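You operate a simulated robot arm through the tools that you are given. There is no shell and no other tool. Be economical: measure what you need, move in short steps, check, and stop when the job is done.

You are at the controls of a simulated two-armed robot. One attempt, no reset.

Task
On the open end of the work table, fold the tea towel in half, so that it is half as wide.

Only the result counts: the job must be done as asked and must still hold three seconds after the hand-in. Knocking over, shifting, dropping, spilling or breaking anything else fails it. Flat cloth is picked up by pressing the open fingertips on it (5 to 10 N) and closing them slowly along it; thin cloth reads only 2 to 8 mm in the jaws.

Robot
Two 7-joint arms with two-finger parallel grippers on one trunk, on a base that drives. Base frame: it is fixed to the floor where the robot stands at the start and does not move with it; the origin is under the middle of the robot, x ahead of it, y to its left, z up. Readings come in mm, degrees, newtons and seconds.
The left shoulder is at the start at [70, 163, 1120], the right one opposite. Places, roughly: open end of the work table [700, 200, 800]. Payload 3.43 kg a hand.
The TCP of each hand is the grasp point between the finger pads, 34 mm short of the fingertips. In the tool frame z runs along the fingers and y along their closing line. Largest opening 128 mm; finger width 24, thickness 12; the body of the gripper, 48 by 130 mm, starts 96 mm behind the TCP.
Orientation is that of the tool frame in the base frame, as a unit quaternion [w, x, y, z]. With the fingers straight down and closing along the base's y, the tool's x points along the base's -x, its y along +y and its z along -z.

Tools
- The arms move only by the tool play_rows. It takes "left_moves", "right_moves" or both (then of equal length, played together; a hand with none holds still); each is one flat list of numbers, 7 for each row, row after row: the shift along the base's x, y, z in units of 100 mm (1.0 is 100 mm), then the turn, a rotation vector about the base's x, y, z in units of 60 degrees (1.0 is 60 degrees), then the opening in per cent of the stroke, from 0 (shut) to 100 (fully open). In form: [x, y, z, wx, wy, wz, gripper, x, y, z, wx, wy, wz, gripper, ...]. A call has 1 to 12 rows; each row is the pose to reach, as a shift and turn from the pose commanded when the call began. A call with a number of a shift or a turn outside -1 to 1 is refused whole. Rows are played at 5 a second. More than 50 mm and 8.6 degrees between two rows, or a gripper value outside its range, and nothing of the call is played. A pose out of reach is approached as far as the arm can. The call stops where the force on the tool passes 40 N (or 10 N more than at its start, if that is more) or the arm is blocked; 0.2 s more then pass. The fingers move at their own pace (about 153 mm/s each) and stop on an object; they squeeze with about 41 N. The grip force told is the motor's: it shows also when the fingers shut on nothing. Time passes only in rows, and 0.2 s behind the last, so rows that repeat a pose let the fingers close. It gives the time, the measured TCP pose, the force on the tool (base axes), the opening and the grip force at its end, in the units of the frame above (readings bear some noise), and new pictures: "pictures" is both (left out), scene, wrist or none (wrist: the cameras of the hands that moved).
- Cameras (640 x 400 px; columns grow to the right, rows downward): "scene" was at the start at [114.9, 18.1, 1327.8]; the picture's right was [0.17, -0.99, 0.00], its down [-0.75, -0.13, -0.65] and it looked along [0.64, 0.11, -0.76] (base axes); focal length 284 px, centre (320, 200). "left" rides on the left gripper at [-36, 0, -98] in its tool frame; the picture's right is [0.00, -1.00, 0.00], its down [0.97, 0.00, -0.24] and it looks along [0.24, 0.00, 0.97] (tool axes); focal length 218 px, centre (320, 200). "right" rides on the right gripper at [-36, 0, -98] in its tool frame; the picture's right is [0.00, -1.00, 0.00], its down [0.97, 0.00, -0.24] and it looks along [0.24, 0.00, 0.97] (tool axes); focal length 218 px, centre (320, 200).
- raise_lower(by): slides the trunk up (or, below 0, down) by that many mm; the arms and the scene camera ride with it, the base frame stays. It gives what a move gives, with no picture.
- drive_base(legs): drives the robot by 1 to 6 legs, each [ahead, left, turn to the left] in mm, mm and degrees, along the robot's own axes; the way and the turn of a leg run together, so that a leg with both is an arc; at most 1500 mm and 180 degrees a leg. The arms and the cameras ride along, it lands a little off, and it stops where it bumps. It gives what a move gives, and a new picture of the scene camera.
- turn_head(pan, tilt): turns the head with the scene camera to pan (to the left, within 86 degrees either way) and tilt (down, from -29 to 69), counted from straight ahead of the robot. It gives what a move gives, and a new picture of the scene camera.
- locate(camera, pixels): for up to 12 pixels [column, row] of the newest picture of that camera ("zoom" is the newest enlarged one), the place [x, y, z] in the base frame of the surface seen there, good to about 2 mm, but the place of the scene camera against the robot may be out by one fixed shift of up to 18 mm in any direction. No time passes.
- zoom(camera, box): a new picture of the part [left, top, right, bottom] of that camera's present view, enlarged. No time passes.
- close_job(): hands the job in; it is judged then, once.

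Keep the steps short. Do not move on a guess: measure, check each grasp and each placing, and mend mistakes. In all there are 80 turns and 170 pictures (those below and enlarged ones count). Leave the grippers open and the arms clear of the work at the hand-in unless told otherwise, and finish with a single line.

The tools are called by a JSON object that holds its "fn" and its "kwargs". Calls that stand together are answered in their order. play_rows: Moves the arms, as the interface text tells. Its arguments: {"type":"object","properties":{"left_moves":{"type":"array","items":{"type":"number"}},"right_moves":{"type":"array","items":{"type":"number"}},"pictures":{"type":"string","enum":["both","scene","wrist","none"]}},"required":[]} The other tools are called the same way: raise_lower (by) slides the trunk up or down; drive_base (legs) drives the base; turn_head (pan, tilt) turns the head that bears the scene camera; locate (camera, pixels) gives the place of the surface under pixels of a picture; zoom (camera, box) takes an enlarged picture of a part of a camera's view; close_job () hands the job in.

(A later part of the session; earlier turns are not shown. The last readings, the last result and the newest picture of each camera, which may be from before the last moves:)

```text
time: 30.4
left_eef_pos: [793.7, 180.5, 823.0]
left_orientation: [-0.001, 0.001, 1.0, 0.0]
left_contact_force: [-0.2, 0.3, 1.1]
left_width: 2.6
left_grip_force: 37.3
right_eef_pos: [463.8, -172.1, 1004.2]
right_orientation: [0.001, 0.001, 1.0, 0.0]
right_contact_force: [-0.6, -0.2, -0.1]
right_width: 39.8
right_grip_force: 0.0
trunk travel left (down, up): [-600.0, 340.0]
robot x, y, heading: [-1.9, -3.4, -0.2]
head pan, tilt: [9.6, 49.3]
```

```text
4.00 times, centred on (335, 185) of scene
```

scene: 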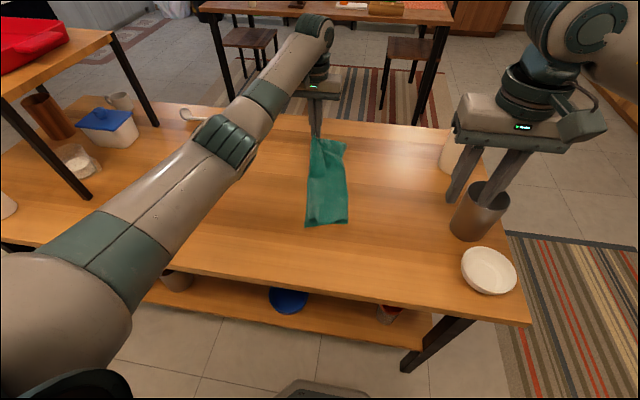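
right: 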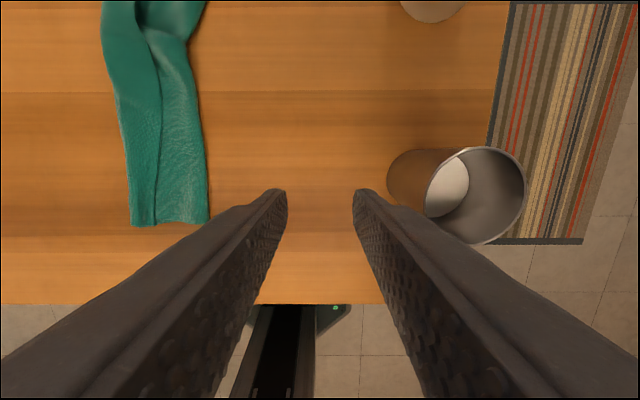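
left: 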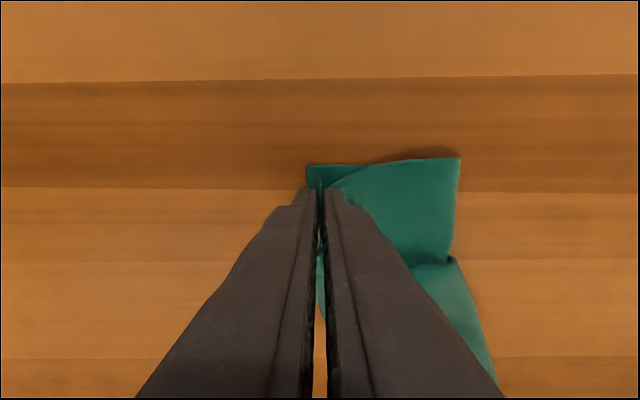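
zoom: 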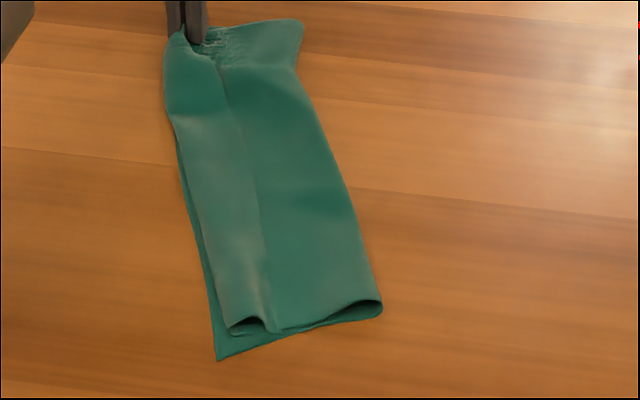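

Both far corners moved together, so the grip holds the lower far corner too, and the two corners are now aligned at the far end. I'll release there gently, rise and look from above before dealing with the rolled strip.

{"fn": "play_rows", "kwargs": {"left_moves": [0, 0, -0.03, 0, 0, 0, 0, 0, 0, -0.03, 0, 0, 0, 5, 0, 0, 0.0, 0, 0, 0, 12, 0, 0, 0.15, 0, 0, 0, 18, -0.1, 0, 0.5, 0, 0, 0, 25, -0.4, 0, 0.8, 0, 0, 0, 25, -0.7, 0, 1.0, 0, 0, 0, 25, -1.0, 0, 1.0, 0, 0, 0, 25], "pictures": "none"}}

{"fn": "play_rows", "kwargs": {"left_moves": [-0.35, -0.15, 0.15, 0, 0, 0, 25, -0.7, -0.3, 0.3, 0, 0, 0, 25, -1.0, -0.5, 0.3, 0, 0, 0, 25], "pictures": "both"}}

```text
time: 32.2
left_eef_pos: [691.3, 182.0, 921.0]
left_orientation: [0.0, 0.0, 1.0, -0.001]
left_contact_force: [0.0, 0.3, 0.0]
left_width: 32.1
left_grip_force: 0.0
right_eef_pos: [465.4, -171.9, 1003.3]
right_orientation: [0.0, 0.0, 1.0, 0.0]
right_contact_force: [0.2, 0.7, -0.3]
right_width: 40.0
right_grip_force: 0.1
trunk travel left (down, up): [-600.0, 340.0]
robot x, y, heading: [3.2, -3.7, -0.0]
head pan, tilt: [9.6, 49.3]
```

```text
time: 33.0
left_eef_pos: [593.3, 130.2, 950.8]
left_orientation: [0.0, 0.001, 1.0, 0.0]
left_contact_force: [0.2, 0.7, 0.8]
left_width: 31.9
left_grip_force: 0.1
right_eef_pos: [464.7, -172.2, 1002.6]
right_orientation: [0.0, 0.0, 1.0, 0.0]
right_contact_force: [-0.3, 0.6, -0.2]
right_width: 39.7
right_grip_force: 0.0
trunk travel left (down, up): [-600.0, 340.0]
robot x, y, heading: [1.1, 0.9, 0.0]
head pan, tilt: [9.6, 49.3]
```

scene: 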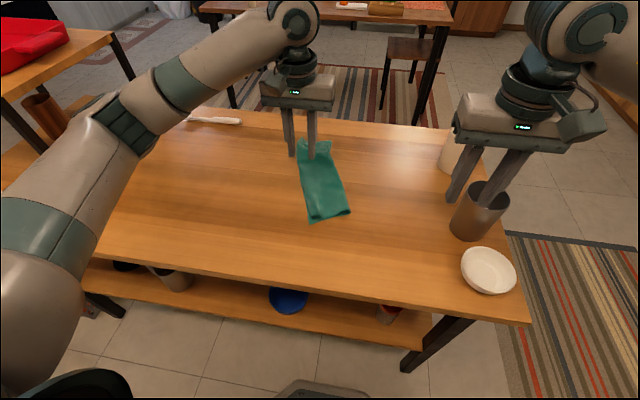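
left: 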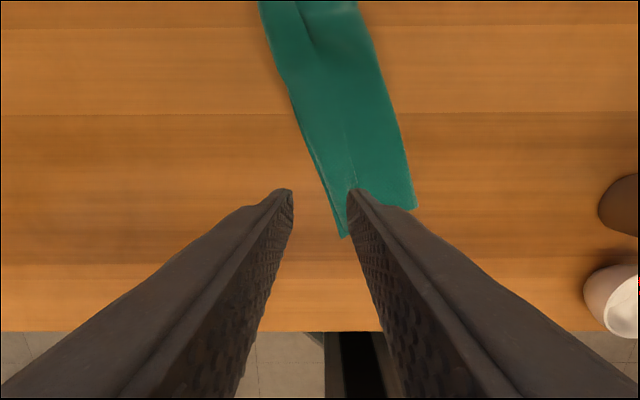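

{"fn": "zoom", "kwargs": {"camera": "left", "box": [240, 0, 440, 240]}}

{"fn": "zoom", "kwargs": {"camera": "scene", "box": [255, 130, 415, 230]}}

{"fn": "locate", "kwargs": {"camera": "left", "pixels": [[344, 234], [413, 205], [358, 188], [345, 130], [330, 185], [320, 100], [290, 100], [387, 100], [260, 5], [355, 5], [340, 60]]}}

```text
1.67 times, centred on (340, 120) of left
```

zoom: 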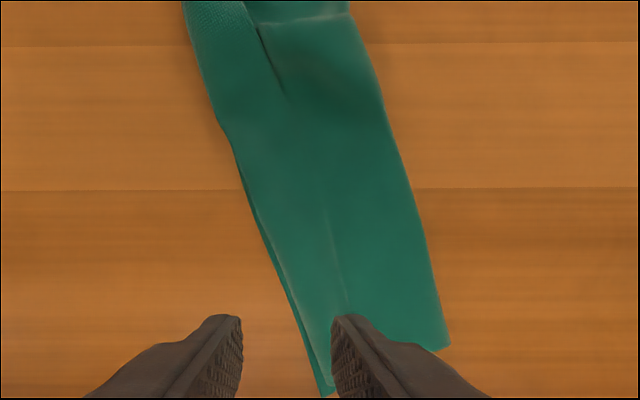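

```text
4.00 times, centred on (335, 180) of scene
```

zoom: 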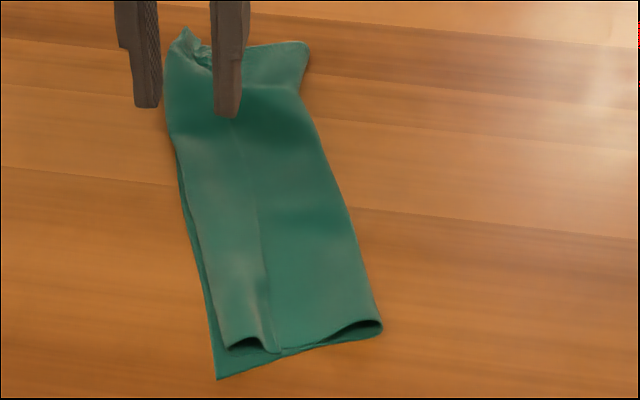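

```text
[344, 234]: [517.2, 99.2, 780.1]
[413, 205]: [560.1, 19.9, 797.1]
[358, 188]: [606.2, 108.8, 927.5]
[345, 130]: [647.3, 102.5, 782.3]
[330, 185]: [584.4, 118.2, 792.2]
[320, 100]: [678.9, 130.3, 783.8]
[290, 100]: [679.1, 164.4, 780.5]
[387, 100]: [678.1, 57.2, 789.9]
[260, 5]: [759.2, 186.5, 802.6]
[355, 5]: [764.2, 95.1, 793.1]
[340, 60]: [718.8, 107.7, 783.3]
```

The towel lies turned by about 18°. I'll bring the left hand, turned by the same angle, above the near end of the rolled strip to see it better.

{"fn": "play_rows", "kwargs": {"left_moves": [-0.15, -0.05, -0.2, 0, 0, 0.1, 25, -0.3, -0.1, -0.4, 0, 0, 0.2, 25, -0.45, -0.1, -0.6, 0, 0, 0.3, 25], "pictures": "wrist"}}

{"fn": "zoom", "kwargs": {"camera": "left", "box": [240, 60, 480, 260]}}

```text
time: 33.8
left_eef_pos: [547.1, 121.0, 888.7]
left_orientation: [0.001, -0.157, 0.988, -0.001]
left_contact_force: [0.7, 0.0, 0.0]
left_width: 31.9
left_grip_force: 0.0
right_eef_pos: [464.8, -171.8, 1003.6]
right_orientation: [0.0, 0.0, 1.0, -0.001]
right_contact_force: [0.3, -0.7, -0.2]
right_width: 39.7
right_grip_force: 0.2
trunk travel left (down, up): [-600.0, 340.0]
robot x, y, heading: [-1.0, -1.2, -0.1]
head pan, tilt: [9.6, 49.3]
```

left: 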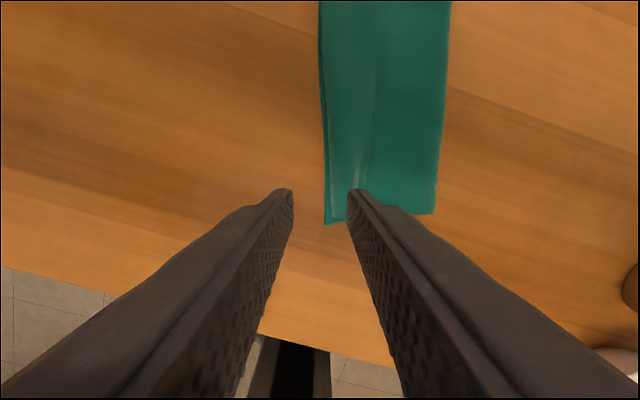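

```text
2.00 times, centred on (360, 160) of left
```

zoom: 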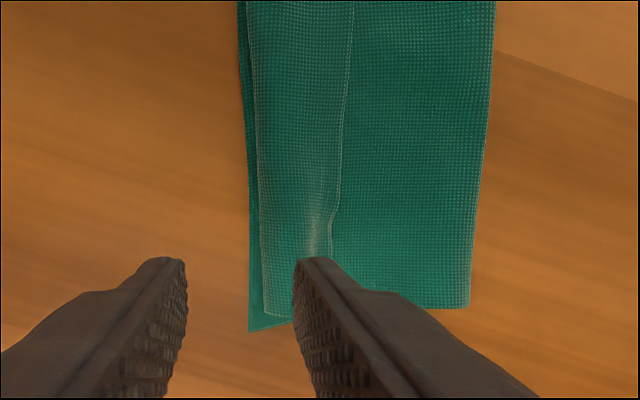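

The strip is clear now: the roll edge runs at about column 331 and the free edge at about column 366–372. I'll measure them.

{"fn": "locate", "kwargs": {"camera": "left", "pixels": [[333, 175], [352, 175], [364, 175], [372, 175], [371, 120], [374, 65], [328, 120], [333, 215], [326, 223], [433, 211], [445, 65], [322, 65]]}}

```text
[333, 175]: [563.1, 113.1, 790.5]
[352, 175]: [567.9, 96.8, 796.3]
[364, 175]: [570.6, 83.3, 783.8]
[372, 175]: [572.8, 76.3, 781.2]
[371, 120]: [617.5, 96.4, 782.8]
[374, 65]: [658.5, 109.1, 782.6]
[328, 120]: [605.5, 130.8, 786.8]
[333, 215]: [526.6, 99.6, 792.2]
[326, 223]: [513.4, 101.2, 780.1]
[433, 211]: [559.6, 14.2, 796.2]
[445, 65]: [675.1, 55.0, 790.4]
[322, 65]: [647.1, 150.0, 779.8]
```

At x≈568 the strip is about 27 mm wide and already humped up, with its apex at (568,97,796). I'll pinch only that hump near the free edge, starting above (568,95) with a 22 mm gap and lowering.

{"fn": "play_rows", "kwargs": {"left_moves": [0.1, -0.12, -0.2, 0, 0, 0, 18, 0.21, -0.26, -0.4, 0, 0, 0, 18, 0.21, -0.26, -0.6, 0, 0, 0, 18, 0.21, -0.26, -0.67, 0, 0, 0, 18, 0.21, -0.26, -0.69, 0, 0, 0, 18], "pictures": "wrist"}}

{"fn": "zoom", "kwargs": {"camera": "left", "box": [240, 100, 440, 260]}}

```text
time: 35.0
left_eef_pos: [569.6, 95.2, 821.5]
left_orientation: [0.001, -0.155, 0.988, -0.001]
left_contact_force: [0.9, -0.6, 0.1]
left_width: 22.9
left_grip_force: 0.1
right_eef_pos: [463.1, -172.2, 1003.7]
right_orientation: [0.0, 0.0, 1.0, 0.0]
right_contact_force: [0.0, -0.5, -0.1]
right_width: 39.6
right_grip_force: 0.0
trunk travel left (down, up): [-600.0, 340.0]
robot x, y, heading: [0.9, -2.7, 0.1]
head pan, tilt: [9.6, 49.3]
```

left: 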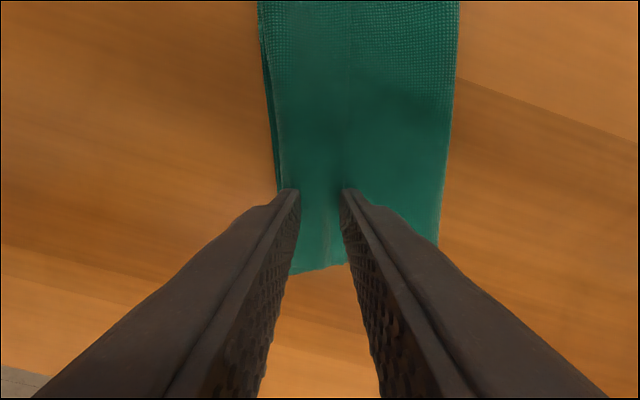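

```text
2.50 times, centred on (340, 180) of left
```

zoom: 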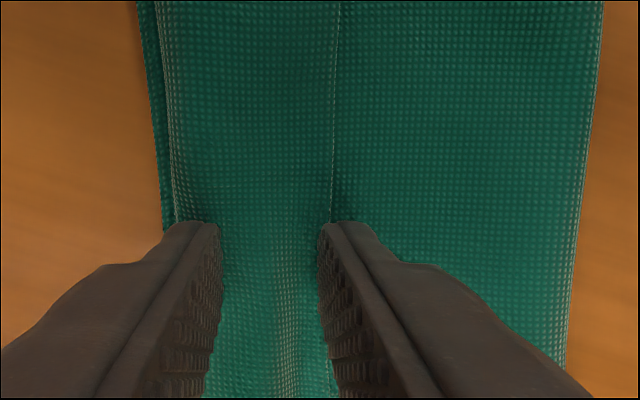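

The jaws are well placed, with the right finger just at the free edge and the left finger on the roll. I'll lower 1.5 mm and close slowly.

{"fn": "play_rows", "kwargs": {"left_moves": [0, 0, -0.02, 0, 0, 0, 18, 0, 0, -0.02, 0, 0, 0, 15, 0, 0, -0.02, 0, 0, 0, 12, 0, 0, -0.02, 0, 0, 0, 9, 0, 0, -0.02, 0, 0, 0, 6, 0, 0, -0.02, 0, 0, 0, 3, 0, 0, -0.02, 0, 0, 0, 0, 0, 0, -0.02, 0, 0, 0, 0], "pictures": "none"}}

{"fn": "play_rows", "kwargs": {"left_moves": [0, 0.0, 0.15, 0, 0, 0, 0, 0, 0.0, 0.3, 0, 0, 0, 0], "pictures": "both"}}

{"fn": "zoom", "kwargs": {"camera": "scene", "box": [255, 140, 415, 240]}}

```text
time: 36.8
left_eef_pos: [570.8, 95.7, 820.6]
left_orientation: [0.001, -0.155, 0.988, -0.001]
left_contact_force: [-0.3, 0.5, 0.4]
left_width: 2.0
left_grip_force: 36.4
right_eef_pos: [464.7, -173.4, 1003.7]
right_orientation: [0.0, -0.001, 1.0, 0.0]
right_contact_force: [0.6, -0.8, 0.3]
right_width: 39.7
right_grip_force: 0.1
trunk travel left (down, up): [-600.0, 340.0]
robot x, y, heading: [-1.8, -1.4, -0.1]
head pan, tilt: [9.6, 49.3]
```

```text
time: 37.4
left_eef_pos: [569.7, 95.5, 850.0]
left_orientation: [0.0, -0.156, 0.988, -0.002]
left_contact_force: [-0.6, -0.7, -0.6]
left_width: 2.2
left_grip_force: 37.1
right_eef_pos: [464.2, -172.3, 1004.4]
right_orientation: [0.0, 0.0, 1.0, 0.0]
right_contact_force: [0.0, -0.5, -0.3]
right_width: 39.9
right_grip_force: 0.1
trunk travel left (down, up): [-600.0, 340.0]
robot x, y, heading: [1.0, 4.2, -0.1]
head pan, tilt: [9.6, 49.3]
```

scene: 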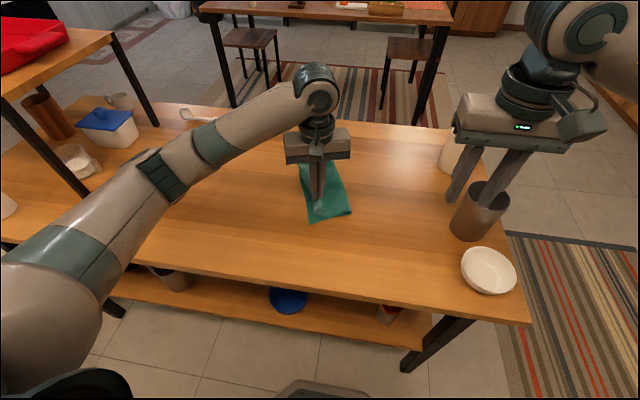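
left: 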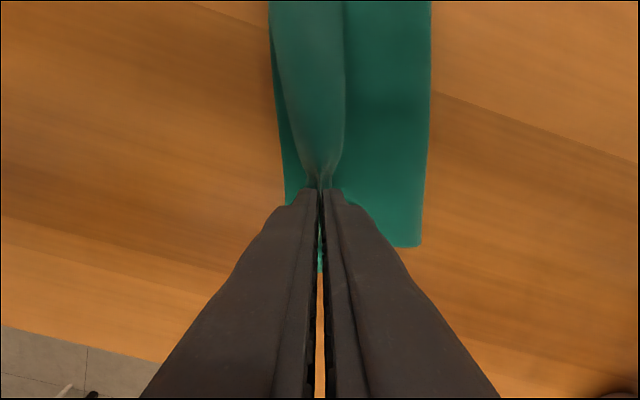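

```text
4.00 times, centred on (335, 190) of scene
```

zoom: 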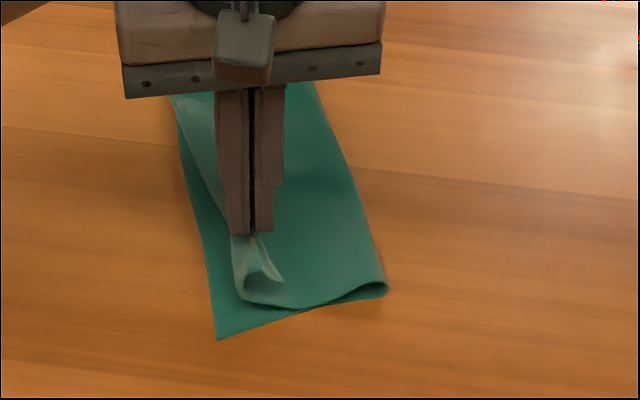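

Only the top strip is in the jaws, with its near corner hanging free. I'll carry it outward to the left, then lower while coming back a little, so that the edge trails outward.

{"fn": "play_rows", "kwargs": {"left_moves": [-0.03, 0.1, 0.2, 0, 0, 0, 0, -0.09, 0.28, 0.2, 0, 0, 0, 0, -0.16, 0.5, 0.1, 0, 0, 0, 0, -0.17, 0.54, -0.1, 0, 0, 0, 0, -0.16, 0.5, -0.2, 0, 0, 0, 0], "pictures": "both"}}

{"fn": "zoom", "kwargs": {"camera": "scene", "box": [255, 140, 415, 240]}}

```text
time: 38.6
left_eef_pos: [552.4, 144.7, 830.6]
left_orientation: [0.0, -0.156, 0.988, -0.001]
left_contact_force: [-1.6, 0.7, 0.1]
left_width: 1.7
left_grip_force: 36.7
right_eef_pos: [464.1, -172.2, 1003.7]
right_orientation: [0.001, -0.001, 1.0, -0.001]
right_contact_force: [-0.4, 0.4, -0.2]
right_width: 39.7
right_grip_force: 0.0
trunk travel left (down, up): [-600.0, 340.0]
robot x, y, heading: [0.9, -0.5, -0.2]
head pan, tilt: [9.6, 49.3]
```

scene: 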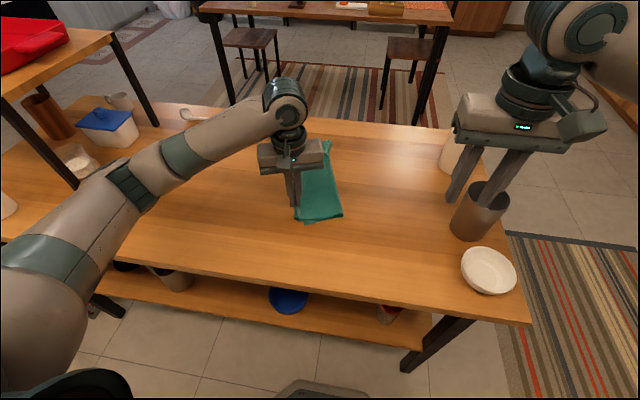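
left: 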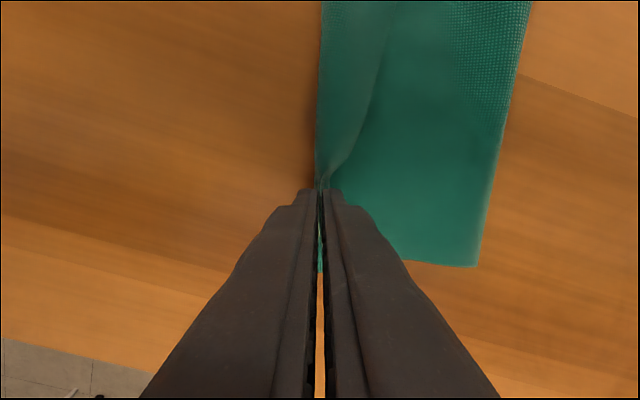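

```text
4.00 times, centred on (335, 190) of scene
```

zoom: 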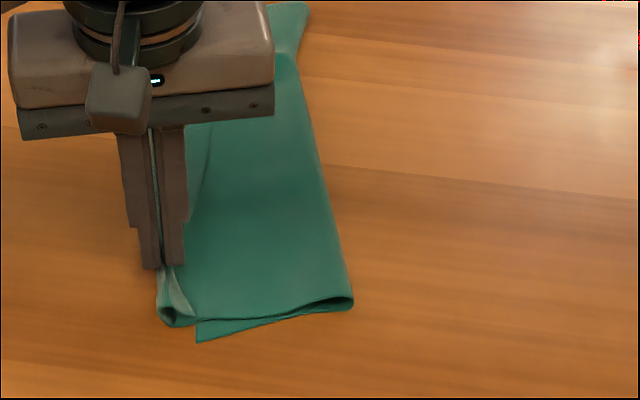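

The strip has come over and its edge is in the jaws. Only the very near corner still curls right. I'm about 28 mm past the lower edge, so I'll come back right about 22 mm, set down and release.

{"fn": "play_rows", "kwargs": {"left_moves": [0.03, -0.1, 0, 0, 0, 0, 0, 0.07, -0.22, -0.05, 0, 0, 0, 0, 0.07, -0.22, -0.12, 0, 0, 0, 0, 0.07, -0.22, -0.12, 0, 0, 0, 5, 0.07, -0.22, -0.1, 0, 0, 0, 10, 0.07, -0.22, 0.1, 0, 0, 0, 14, 0.1, -0.22, 0.4, 0, 0, 0, 18, 0.3, -0.15, 0.8, 0, 0, 0, 18], "pictures": "both"}}

{"fn": "zoom", "kwargs": {"camera": "scene", "box": [255, 140, 415, 240]}}

{"fn": "zoom", "kwargs": {"camera": "left", "box": [240, 80, 480, 280]}}

```text
time: 40.4
left_eef_pos: [583.2, 128.4, 909.3]
left_orientation: [0.001, -0.156, 0.988, 0.0]
left_contact_force: [0.1, -0.2, 0.1]
left_width: 23.1
left_grip_force: 0.1
right_eef_pos: [465.1, -171.6, 1003.2]
right_orientation: [-0.001, 0.0, 1.0, 0.001]
right_contact_force: [-0.5, -1.0, -0.4]
right_width: 39.7
right_grip_force: 0.1
trunk travel left (down, up): [-600.0, 340.0]
robot x, y, heading: [-2.7, -4.2, -0.0]
head pan, tilt: [9.6, 49.3]
```

scene: 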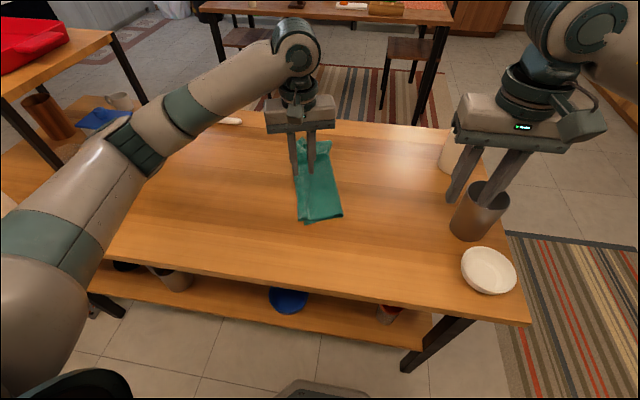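
left: 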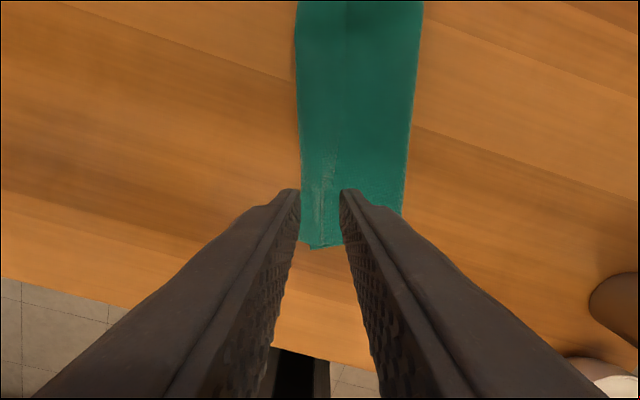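

```text
4.00 times, centred on (335, 190) of scene
```

zoom: 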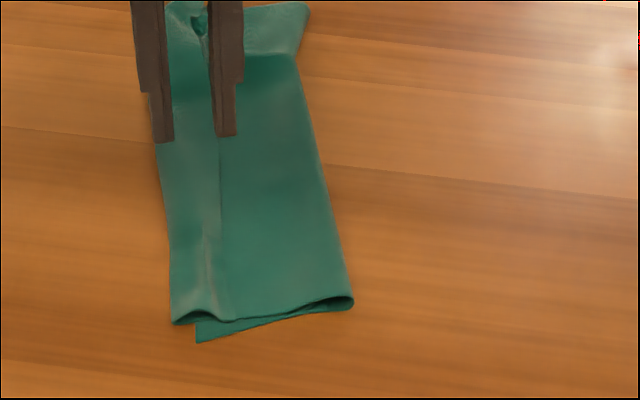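

```text
2.00 times, centred on (360, 180) of left
```

zoom: 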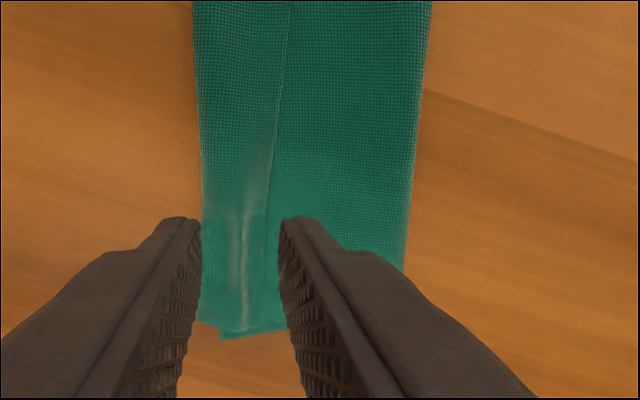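

The strip's edge fell back to the right after release; about 32 mm is still rolled back on top. I'll try to unroll it by pressing one fingertip on the strip close to its free edge and dragging left. First I measure the lines.

{"fn": "locate", "kwargs": {"camera": "left", "pixels": [[302, 130], [342, 130], [338, 180], [302, 180], [298, 60], [346, 60], [408, 130], [402, 200], [415, 60], [302, 240], [314, 247], [330, 190]]}}

```text
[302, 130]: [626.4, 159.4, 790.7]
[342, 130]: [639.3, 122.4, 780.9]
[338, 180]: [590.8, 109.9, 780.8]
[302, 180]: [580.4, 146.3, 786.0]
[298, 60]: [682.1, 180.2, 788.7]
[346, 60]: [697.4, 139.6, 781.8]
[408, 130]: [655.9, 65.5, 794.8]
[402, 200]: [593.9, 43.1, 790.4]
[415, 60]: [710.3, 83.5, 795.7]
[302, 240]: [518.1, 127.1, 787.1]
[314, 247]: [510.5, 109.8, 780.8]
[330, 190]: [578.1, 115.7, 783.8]
```

The free edge runs through (591,110), (639,122) and (697,140), and the roll is 38 mm further left. I'll put the right fingertip of the left hand on the strip at about (618,124), with the jaws open 60 mm so the other finger is over bare table.

{"fn": "play_rows", "kwargs": {"left_moves": [0.12, 0.15, -0.25, 0, 0, 0, 30, 0.24, 0.3, -0.5, 0, 0, 0, 47, 0.24, 0.3, -0.8, 0, 0, 0, 47, 0.24, 0.3, -0.88, 0, 0, 0, 47, 0.24, 0.3, -0.9, 0, 0, 0, 47], "pictures": "wrist"}}

```text
time: 41.6
left_eef_pos: [607.7, 159.1, 818.7]
left_orientation: [0.0, -0.156, 0.988, 0.0]
left_contact_force: [-1.2, -0.3, 0.0]
left_width: 60.2
left_grip_force: 0.0
right_eef_pos: [465.1, -172.7, 1003.0]
right_orientation: [0.0, 0.0, 1.0, -0.001]
right_contact_force: [-0.4, 0.5, -0.8]
right_width: 39.9
right_grip_force: 0.0
trunk travel left (down, up): [-600.0, 340.0]
robot x, y, heading: [-2.7, -3.9, 0.2]
head pan, tilt: [9.6, 49.3]
```

left: 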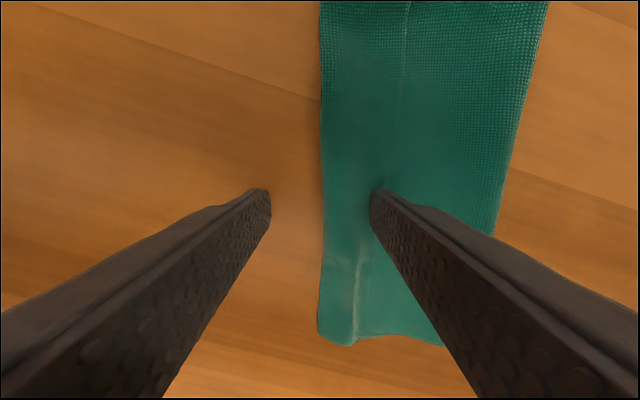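

The right finger is on the strip near the edge. I'll press a little and drag left by 55 mm.

{"fn": "play_rows", "kwargs": {"left_moves": [0, 0, -0.025, 0, 0, 0, 47, 0, 0, -0.04, 0, 0, 0, 47, -0.02, 0.07, -0.04, 0, 0, 0, 47, -0.05, 0.16, -0.04, 0, 0, 0, 47, -0.08, 0.25, -0.04, 0, 0, 0, 47, -0.11, 0.34, -0.04, 0, 0, 0, 47, -0.14, 0.44, -0.04, 0, 0, 0, 47, -0.17, 0.53, -0.04, 0, 0, 0, 47], "pictures": "wrist"}}

{"fn": "zoom", "kwargs": {"camera": "scene", "box": [255, 130, 415, 230]}}

```text
time: 43.4
left_eef_pos: [588.8, 211.4, 815.6]
left_orientation: [0.0, -0.156, 0.988, -0.001]
left_contact_force: [0.8, -3.4, 12.1]
left_width: 62.0
left_grip_force: 1.2
right_eef_pos: [463.0, -172.8, 1003.4]
right_orientation: [0.0, 0.0, 1.0, 0.001]
right_contact_force: [0.5, 0.9, 0.5]
right_width: 39.8
right_grip_force: 0.0
trunk travel left (down, up): [-600.0, 340.0]
robot x, y, heading: [-2.2, 0.4, -0.0]
head pan, tilt: [9.6, 49.3]
```

left: 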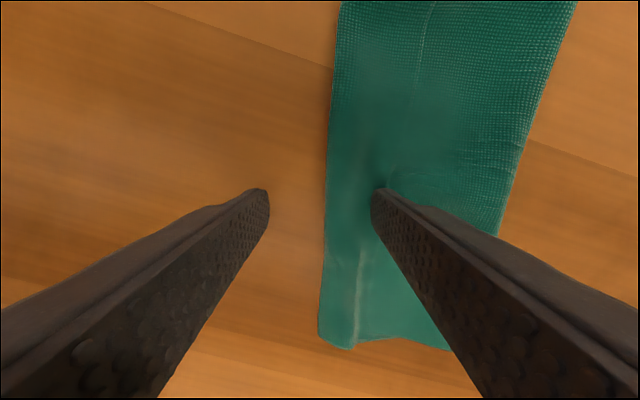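

```text
4.00 times, centred on (335, 180) of scene
```

zoom: 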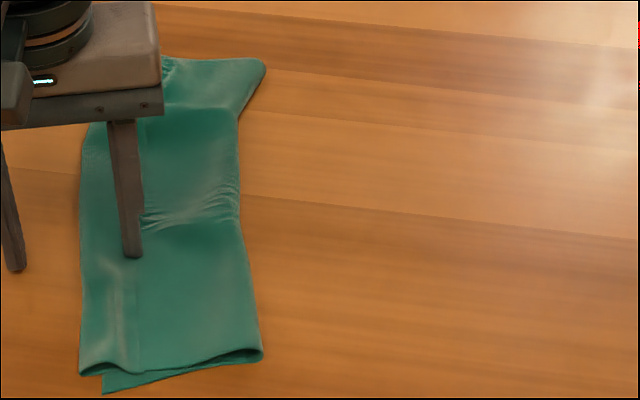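

The press-and-drag only slid the whole towel, so no more of that. I'll consider unfolding it and redoing the fold with both hands from a better standing place. First I lift the left hand clear and measure the base, the table ends and the items.

{"fn": "play_rows", "kwargs": {"left_moves": [0, 0, 0.3, 0, 0, 0, 47, -0.1, 0.1, 0.6, 0, 0, 0, 30, -0.4, 0.3, 0.9, 0, 0, 0, 30, -0.7, 0.6, 1.0, 0, 0, 0, 30], "pictures": "scene"}}

{"fn": "locate", "kwargs": {"camera": "scene", "pixels": [[320, 390], [285, 385], [355, 387], [529, 321], [300, 295], [340, 332], [485, 185], [465, 195], [470, 130], [490, 255], [450, 320], [415, 365]]}}

{"fn": "zoom", "kwargs": {"camera": "scene", "box": [245, 130, 405, 230]}}

```text
time: 44.4
left_eef_pos: [519.9, 276.7, 915.2]
left_orientation: [0.0, -0.156, 0.988, -0.001]
left_contact_force: [0.4, -0.1, -0.6]
left_width: 38.4
left_grip_force: 0.0
right_eef_pos: [464.3, -172.5, 1003.2]
right_orientation: [0.0, -0.001, 1.0, 0.0]
right_contact_force: [0.5, 0.4, 0.0]
right_width: 39.7
right_grip_force: 0.1
trunk travel left (down, up): [-600.0, 340.0]
robot x, y, heading: [1.9, -1.5, -0.3]
head pan, tilt: [9.6, 49.3]
```

scene: 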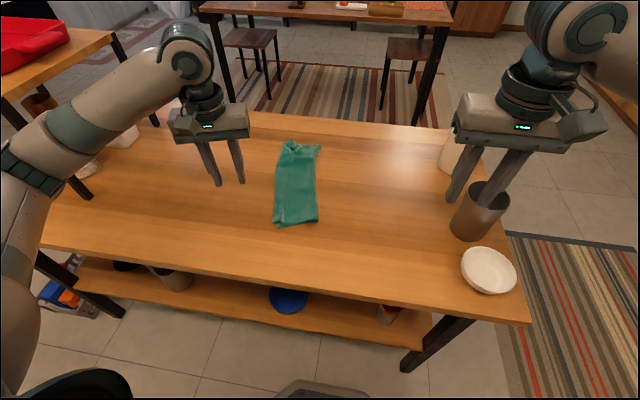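

```text
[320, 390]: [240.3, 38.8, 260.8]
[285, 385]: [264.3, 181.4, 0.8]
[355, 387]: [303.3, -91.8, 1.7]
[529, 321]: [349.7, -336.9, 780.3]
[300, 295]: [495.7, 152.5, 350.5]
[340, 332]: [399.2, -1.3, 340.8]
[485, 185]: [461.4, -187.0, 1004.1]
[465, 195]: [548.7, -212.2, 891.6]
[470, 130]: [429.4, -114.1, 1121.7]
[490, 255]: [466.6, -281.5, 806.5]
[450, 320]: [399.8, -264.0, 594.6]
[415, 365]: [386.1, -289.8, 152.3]
```

```text
4.00 times, centred on (325, 180) of scene
```

zoom: 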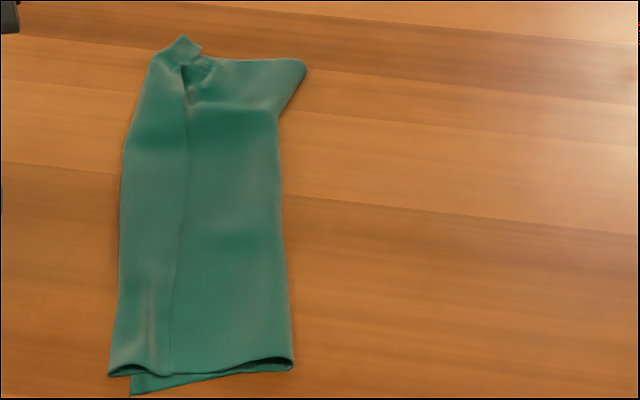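

The plan is to unfold by carrying the strip back to the right, then refold with both hands at once, the right hand on the near corner and the left hand on the far one. The left elbow swings well clear, so the arms won't cross. I'll measure the strip's free edge and roll lines.

{"fn": "locate", "kwargs": {"camera": "scene", "pixels": [[287, 212], [274, 212], [280, 212], [290, 190], [275, 190], [292, 168], [277, 168], [284, 168], [292, 150], [320, 147], [291, 140], [317, 216]]}}

```text
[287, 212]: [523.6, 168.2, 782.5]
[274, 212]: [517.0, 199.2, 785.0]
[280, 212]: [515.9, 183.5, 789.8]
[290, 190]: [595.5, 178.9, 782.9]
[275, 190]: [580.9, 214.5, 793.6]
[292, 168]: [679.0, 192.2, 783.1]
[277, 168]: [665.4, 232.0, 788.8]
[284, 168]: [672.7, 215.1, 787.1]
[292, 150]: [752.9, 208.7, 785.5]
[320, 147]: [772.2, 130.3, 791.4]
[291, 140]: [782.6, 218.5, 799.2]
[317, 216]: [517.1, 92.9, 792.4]
```

I'll bring both hands over the strip: the right hand to about (553,187) and the left to about (698,210), both turned about 9°.

{"fn": "play_rows", "kwargs": {"left_moves": [0.33, -0.12, 0, 0, 0, -0.05, 18, 0.66, -0.24, 0, 0, 0, -0.1, 18, 1.0, -0.35, 0, 0, 0, -0.15, 18], "right_moves": [0.07, 0.33, 0, 0, 0, 0.05, 18, 0.14, 0.66, 0, 0, 0, 0.1, 18, 0.2, 1.0, 0, 0, 0, 0.15, 18], "pictures": "none"}}

{"fn": "play_rows", "kwargs": {"left_moves": [0.25, -0.1, 0, 0, 0, 0, 18, 0.5, -0.2, 0, 0, 0, 0, 18, 0.78, -0.32, -0.1, 0, 0, 0, 18], "right_moves": [0.07, 0.33, -0.1, 0, 0, 0, 18, 0.14, 0.66, -0.2, 0, 0, 0, 18, 0.2, 1.0, -0.3, 0, 0, 0, 18], "pictures": "none"}}

{"fn": "play_rows", "kwargs": {"right_moves": [0.1, 0.33, -0.1, 0, 0, 0, 18, 0.2, 0.66, -0.2, 0, 0, 0, 18, 0.3, 1.0, -0.4, 0, 0, 0, 18], "pictures": "none"}}

{"fn": "play_rows", "kwargs": {"left_moves": [0, 0, 0, 0, 0, 0, 18, 0, 0, 0, 0, 0, 0, 18, 0, 0, 0, 0, 0, 0, 18], "right_moves": [0.06, 0.2, -0.1, 0, 0, 0, 18, 0.12, 0.4, -0.2, 0, 0, 0, 18, 0.19, 0.59, -0.4, 0, 0, 0, 18], "pictures": "both"}}

```text
time: 45.2
left_eef_pos: [623.7, 240.8, 914.3]
left_orientation: [0.0, -0.077, 0.997, 0.0]
left_contact_force: [0.2, -0.2, 0.5]
left_width: 22.9
left_grip_force: 0.0
right_eef_pos: [485.9, -72.3, 1001.7]
right_orientation: [-0.001, -0.078, 0.997, 0.0]
right_contact_force: [-0.6, 0.0, -0.2]
right_width: 23.1
right_grip_force: 0.0
trunk travel left (down, up): [-600.0, 340.0]
robot x, y, heading: [-2.9, -0.3, 0.1]
head pan, tilt: [9.6, 49.3]
```

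```text
time: 46.0
left_eef_pos: [700.7, 208.7, 906.3]
left_orientation: [-0.001, -0.079, 0.997, -0.001]
left_contact_force: [0.1, -0.4, 0.2]
left_width: 23.0
left_grip_force: 0.0
right_eef_pos: [503.6, 27.3, 971.0]
right_orientation: [-0.001, -0.078, 0.997, 0.0]
right_contact_force: [0.4, 0.0, -0.4]
right_width: 23.0
right_grip_force: 0.1
trunk travel left (down, up): [-600.0, 340.0]
robot x, y, heading: [1.7, 0.3, 0.0]
head pan, tilt: [9.6, 49.3]
```

```text
time: 46.8
left_eef_pos: [698.5, 209.8, 906.4]
left_orientation: [-0.001, -0.078, 0.997, 0.0]
left_contact_force: [-0.5, -0.3, 0.3]
left_width: 22.9
left_grip_force: 0.1
right_eef_pos: [535.2, 128.6, 932.2]
right_orientation: [0.0, -0.079, 0.997, -0.001]
right_contact_force: [0.5, 0.3, -0.6]
right_width: 22.9
right_grip_force: 0.0
trunk travel left (down, up): [-600.0, 340.0]
robot x, y, heading: [0.8, -1.3, 0.3]
head pan, tilt: [9.6, 49.3]
```

```text
time: 47.6
left_eef_pos: [699.1, 209.3, 905.7]
left_orientation: [0.0, -0.078, 0.997, -0.001]
left_contact_force: [-0.5, 0.4, 0.4]
left_width: 23.1
left_grip_force: 0.0
right_eef_pos: [554.0, 186.9, 891.0]
right_orientation: [0.0, -0.078, 0.997, 0.0]
right_contact_force: [-0.1, -0.5, -0.6]
right_width: 23.0
right_grip_force: 0.1
trunk travel left (down, up): [-600.0, 340.0]
robot x, y, heading: [-1.1, 0.4, -0.0]
head pan, tilt: [9.6, 49.3]
```

scene: 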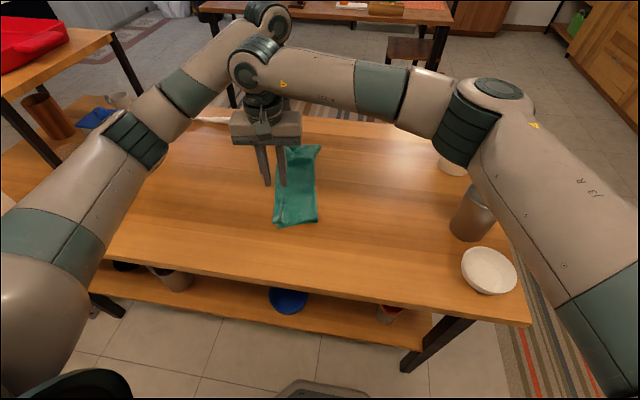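
right: 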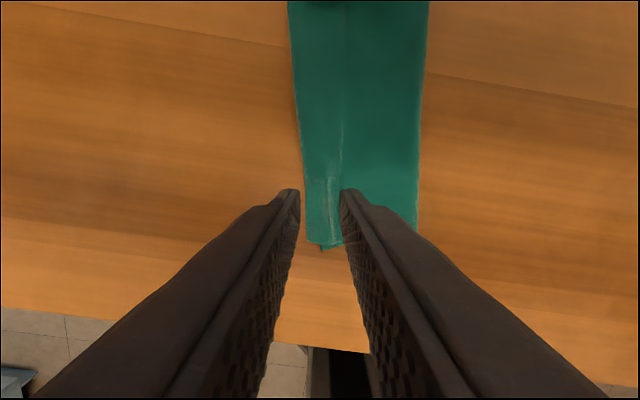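
left: 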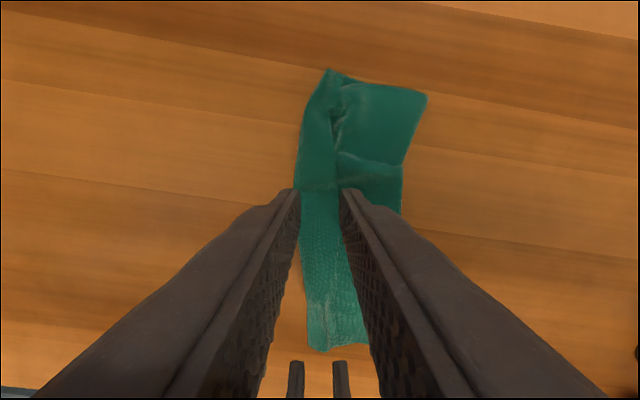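

Both hands fit side by side. I'll check the edge line under each.

{"fn": "locate", "kwargs": {"camera": "right", "pixels": [[341, 130], [339, 175], [303, 175], [320, 175]]}}

{"fn": "locate", "kwargs": {"camera": "left", "pixels": [[337, 175], [298, 175], [320, 175], [333, 150], [338, 205]]}}

{"fn": "zoom", "kwargs": {"camera": "left", "box": [270, 60, 430, 220]}}

```text
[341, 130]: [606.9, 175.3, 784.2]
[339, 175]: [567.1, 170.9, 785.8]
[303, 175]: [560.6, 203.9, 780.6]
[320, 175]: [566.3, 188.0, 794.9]
```

```text
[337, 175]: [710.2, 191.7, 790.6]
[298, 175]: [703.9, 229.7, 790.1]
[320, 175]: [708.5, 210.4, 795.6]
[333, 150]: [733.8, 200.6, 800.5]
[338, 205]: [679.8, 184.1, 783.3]
```

```text
2.50 times, centred on (350, 140) of left
```

zoom: 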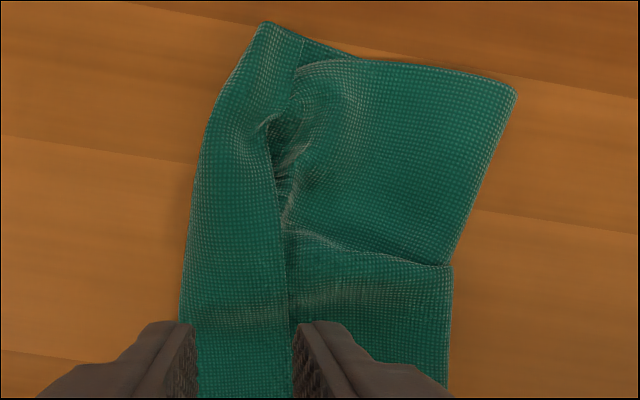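

I'll shift the right hand by −5 mm and the left by −8 mm in y, lower both to tip z≈787, then close slowly.

{"fn": "play_rows", "kwargs": {"left_moves": [0, -0.08, -0.3, 0, 0, 0, 18, 0, -0.08, -0.6, 0, 0, 0, 18, 0, -0.08, -0.8, 0, 0, 0, 18, 0, -0.08, -0.845, 0, 0, 0, 18, 0, -0.08, -0.845, 0, 0, 0, 15, 0, -0.08, -0.845, 0, 0, 0, 12, 0, -0.08, -0.845, 0, 0, 0, 9, 0, -0.08, -0.845, 0, 0, 0, 6, 0, -0.08, -0.845, 0, 0, 0, 3, 0, -0.08, -0.845, 0, 0, 0, 0, 0, -0.08, -0.845, 0, 0, 0, 0], "right_moves": [0, -0.05, -0.3, 0, 0, 0, 18, 0, -0.05, -0.5, 0, 0, 0, 18, 0, -0.05, -0.65, 0, 0, 0, 18, 0, -0.05, -0.705, 0, 0, 0, 18, 0, -0.05, -0.705, 0, 0, 0, 15, 0, -0.05, -0.705, 0, 0, 0, 12, 0, -0.05, -0.705, 0, 0, 0, 9, 0, -0.05, -0.705, 0, 0, 0, 6, 0, -0.05, -0.705, 0, 0, 0, 3, 0, -0.05, -0.705, 0, 0, 0, 0, 0, -0.05, -0.705, 0, 0, 0, 0], "pictures": "none"}}

{"fn": "play_rows", "kwargs": {"left_moves": [0, 0, 0.15, 0, 0, 0, 0, 0, 0, 0.3, 0, 0, 0, 0], "right_moves": [0, 0, 0.15, 0, 0, 0, 0, 0, 0, 0.3, 0, 0, 0, 0], "pictures": "both"}}

```text
time: 50.0
left_eef_pos: [698.4, 198.3, 821.8]
left_orientation: [0.0, -0.078, 0.997, -0.001]
left_contact_force: [-0.3, 0.5, 0.4]
left_width: 2.0
left_grip_force: 37.1
right_eef_pos: [554.1, 182.2, 820.0]
right_orientation: [0.0, -0.078, 0.997, 0.001]
right_contact_force: [0.2, 1.4, 0.3]
right_width: 1.9
right_grip_force: 36.6
trunk travel left (down, up): [-600.0, 340.0]
robot x, y, heading: [1.1, 0.5, 0.1]
head pan, tilt: [9.6, 49.3]
```

```text
time: 50.6
left_eef_pos: [697.6, 197.3, 850.7]
left_orientation: [0.0, -0.078, 0.997, -0.001]
left_contact_force: [0.8, -0.2, 0.4]
left_width: 1.9
left_grip_force: 37.1
right_eef_pos: [554.2, 182.5, 851.8]
right_orientation: [0.0, -0.078, 0.997, 0.0]
right_contact_force: [0.0, 0.6, -0.4]
right_width: 2.2
right_grip_force: 37.2
trunk travel left (down, up): [-600.0, 340.0]
robot x, y, heading: [-0.2, 1.4, -0.0]
head pan, tilt: [9.6, 49.3]
```

scene: 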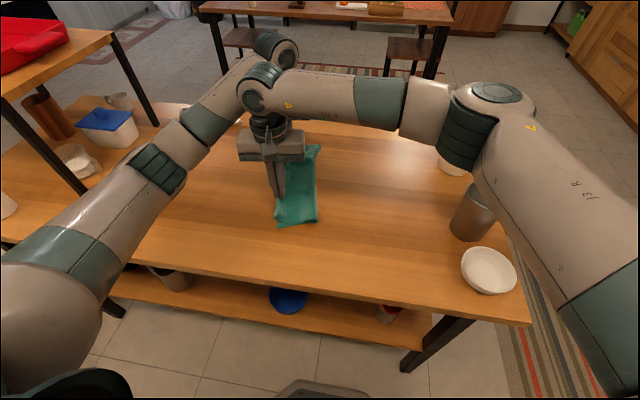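
right: 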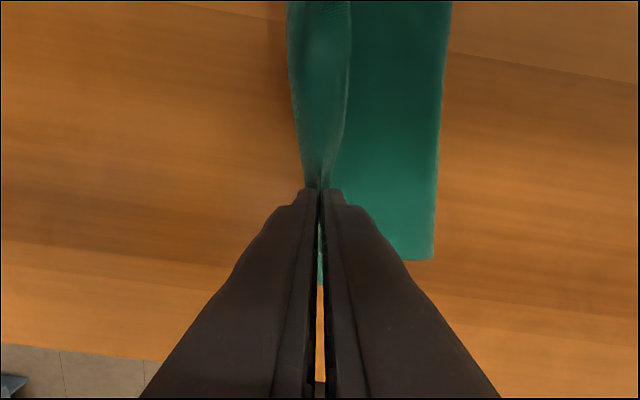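
left: 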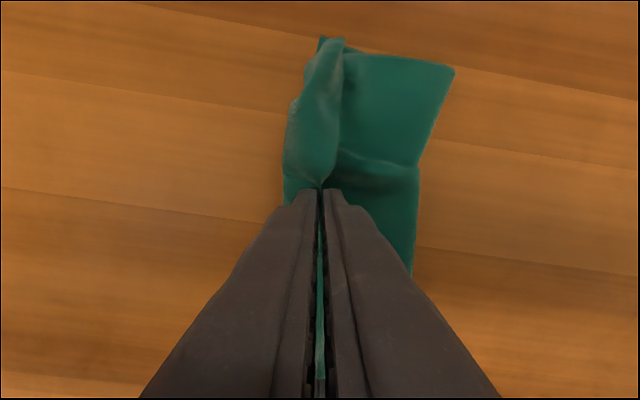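

Both hands hold the strip. I'll carry it up and to the right together to unfold the towel.

{"fn": "play_rows", "kwargs": {"left_moves": [0, -0.1, 0.3, 0, 0, 0, 0, 0, -0.35, 0.5, 0, 0, 0, 0, 0, -0.65, 0.5, 0, 0, 0, 0, 0, -1.0, 0.5, 0, 0, 0, 0], "right_moves": [0, -0.1, 0.3, 0, 0, 0, 0, 0, -0.35, 0.5, 0, 0, 0, 0, 0, -0.65, 0.5, 0, 0, 0, 0, 0, -1.0, 0.5, 0, 0, 0, 0], "pictures": "none"}}

{"fn": "play_rows", "kwargs": {"left_moves": [0, -0.33, 0, 0, 0, -0.05, 0, 0, -0.66, -0.1, 0, 0, -0.1, 0, 0, -1.0, -0.4, 0, 0, -0.15, 0], "right_moves": [0, -0.33, 0, 0, 0, -0.05, 0, 0, -0.66, -0.1, 0, 0, -0.1, 0, 0, -1.0, -0.4, 0, 0, -0.15, 0], "pictures": "both"}}

```text
time: 51.6
left_eef_pos: [698.4, 96.8, 902.6]
left_orientation: [0.0, -0.077, 0.997, 0.001]
left_contact_force: [0.2, -0.7, -0.3]
left_width: 1.8
left_grip_force: 36.8
right_eef_pos: [552.9, 80.6, 901.9]
right_orientation: [0.0, -0.078, 0.997, 0.002]
right_contact_force: [0.0, -0.7, -0.2]
right_width: 2.2
right_grip_force: 36.9
trunk travel left (down, up): [-600.0, 340.0]
robot x, y, heading: [1.7, -1.9, -0.2]
head pan, tilt: [9.6, 49.3]
```

```text
time: 52.4
left_eef_pos: [700.7, -4.8, 858.4]
left_orientation: [-0.001, 0.0, 1.0, 0.0]
left_contact_force: [0.2, -0.5, 0.2]
left_width: 2.0
left_grip_force: 36.7
right_eef_pos: [554.5, -20.3, 860.8]
right_orientation: [-0.001, 0.0, 1.0, 0.002]
right_contact_force: [1.0, 0.4, 0.2]
right_width: 1.9
right_grip_force: 36.7
trunk travel left (down, up): [-600.0, 340.0]
robot x, y, heading: [2.9, -1.8, 0.0]
head pan, tilt: [9.6, 49.3]
```

scene: 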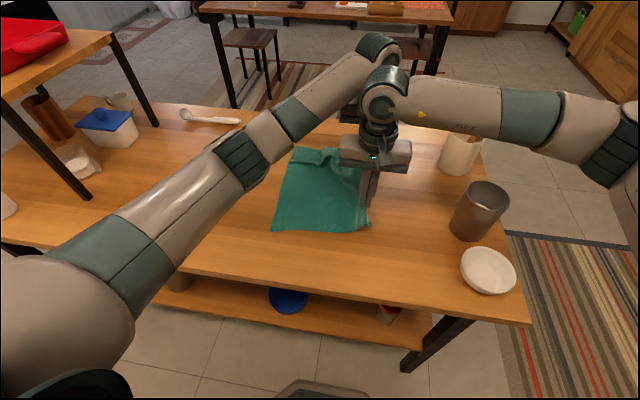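
right: 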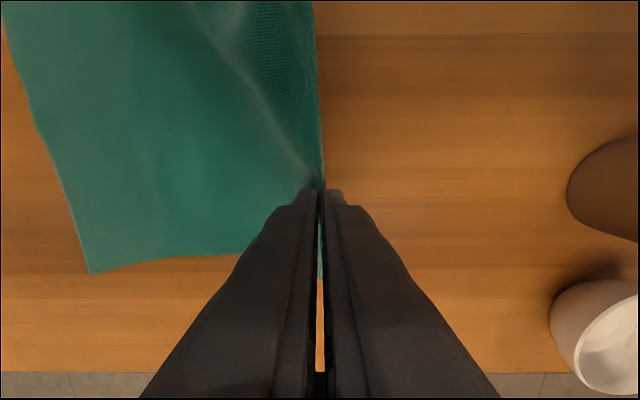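
left: 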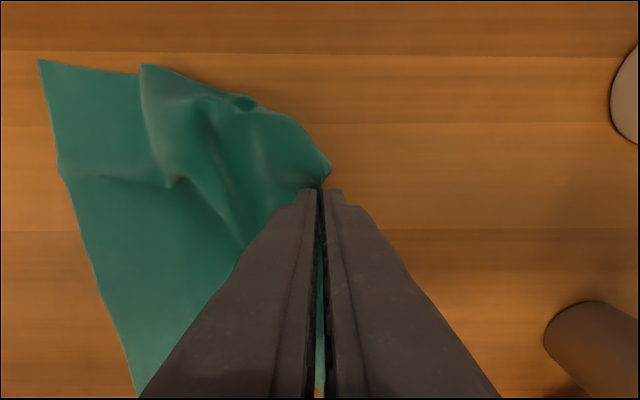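

The near part is unfolding well, and the far corner still points left at (145,68) in the left view. I'll carry on a little further right, lower and release.

{"fn": "play_rows", "kwargs": {"left_moves": [0, -0.15, -0.15, 0, 0, 0, 0, 0, -0.3, -0.3, 0, 0, 0, 0, 0, -0.35, -0.38, 0, 0, 0, 0, 0, -0.35, -0.38, 0, 0, 0, 6, 0, -0.35, -0.35, 0, 0, 0, 12, 0, -0.35, -0.1, 0, 0, 0, 18, 0, -0.35, 0.3, 0, 0, 0, 25, 0, -0.3, 0.6, 0, 0, 0, 31], "right_moves": [0, -0.15, -0.15, 0, 0, 0, 0, 0, -0.3, -0.3, 0, 0, 0, 0, 0, -0.35, -0.39, 0, 0, 0, 0, 0, -0.35, -0.39, 0, 0, 0, 6, 0, -0.35, -0.35, 0, 0, 0, 12, 0, -0.35, -0.1, 0, 0, 0, 18, 0, -0.35, 0.3, 0, 0, 0, 25, 0, -0.5, 0.6, 0, 0, 0, 31], "pictures": "both"}}

{"fn": "zoom", "kwargs": {"camera": "left", "box": [40, 40, 360, 240]}}

```text
time: 54.2
left_eef_pos: [698.0, -32.6, 920.7]
left_orientation: [0.0, 0.0, 1.0, 0.0]
left_contact_force: [0.1, -0.1, 0.5]
left_width: 39.6
left_grip_force: 0.0
right_eef_pos: [552.8, -67.8, 921.8]
right_orientation: [0.0, 0.001, 1.0, 0.001]
right_contact_force: [-0.2, 0.0, 0.2]
right_width: 39.6
right_grip_force: 0.1
trunk travel left (down, up): [-600.0, 340.0]
robot x, y, heading: [1.9, -2.2, -0.1]
head pan, tilt: [9.6, 49.3]
```

scene: 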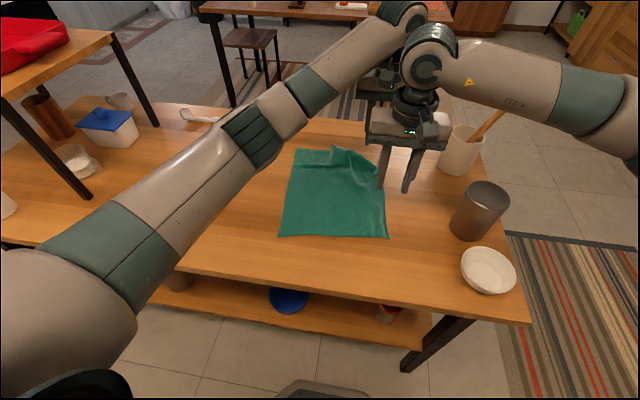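
right: 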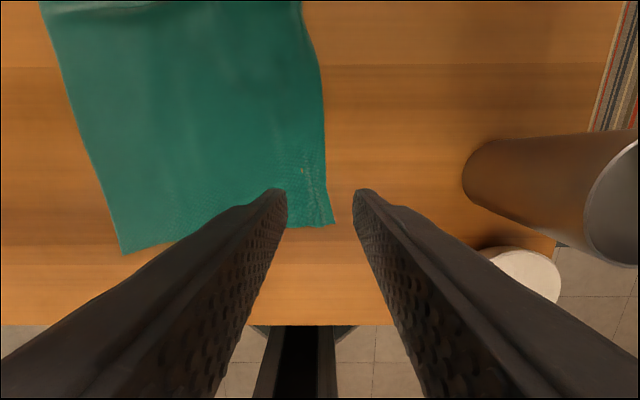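
left: 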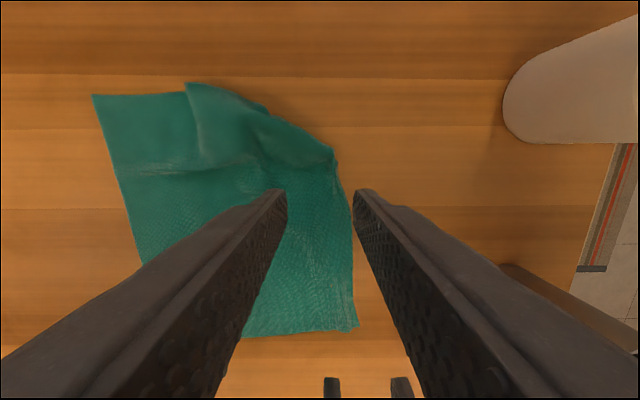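

```text
2.00 times, centred on (200, 140) of left
```

zoom: 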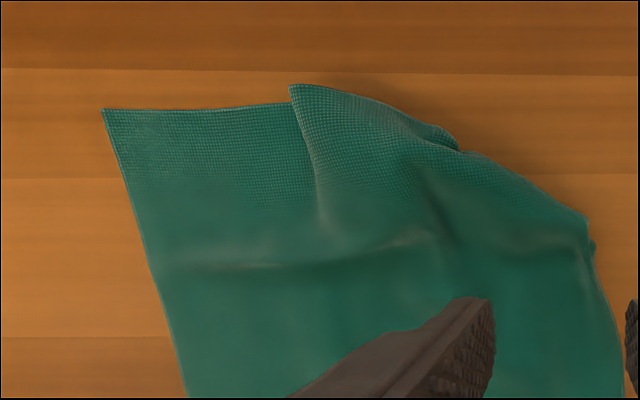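

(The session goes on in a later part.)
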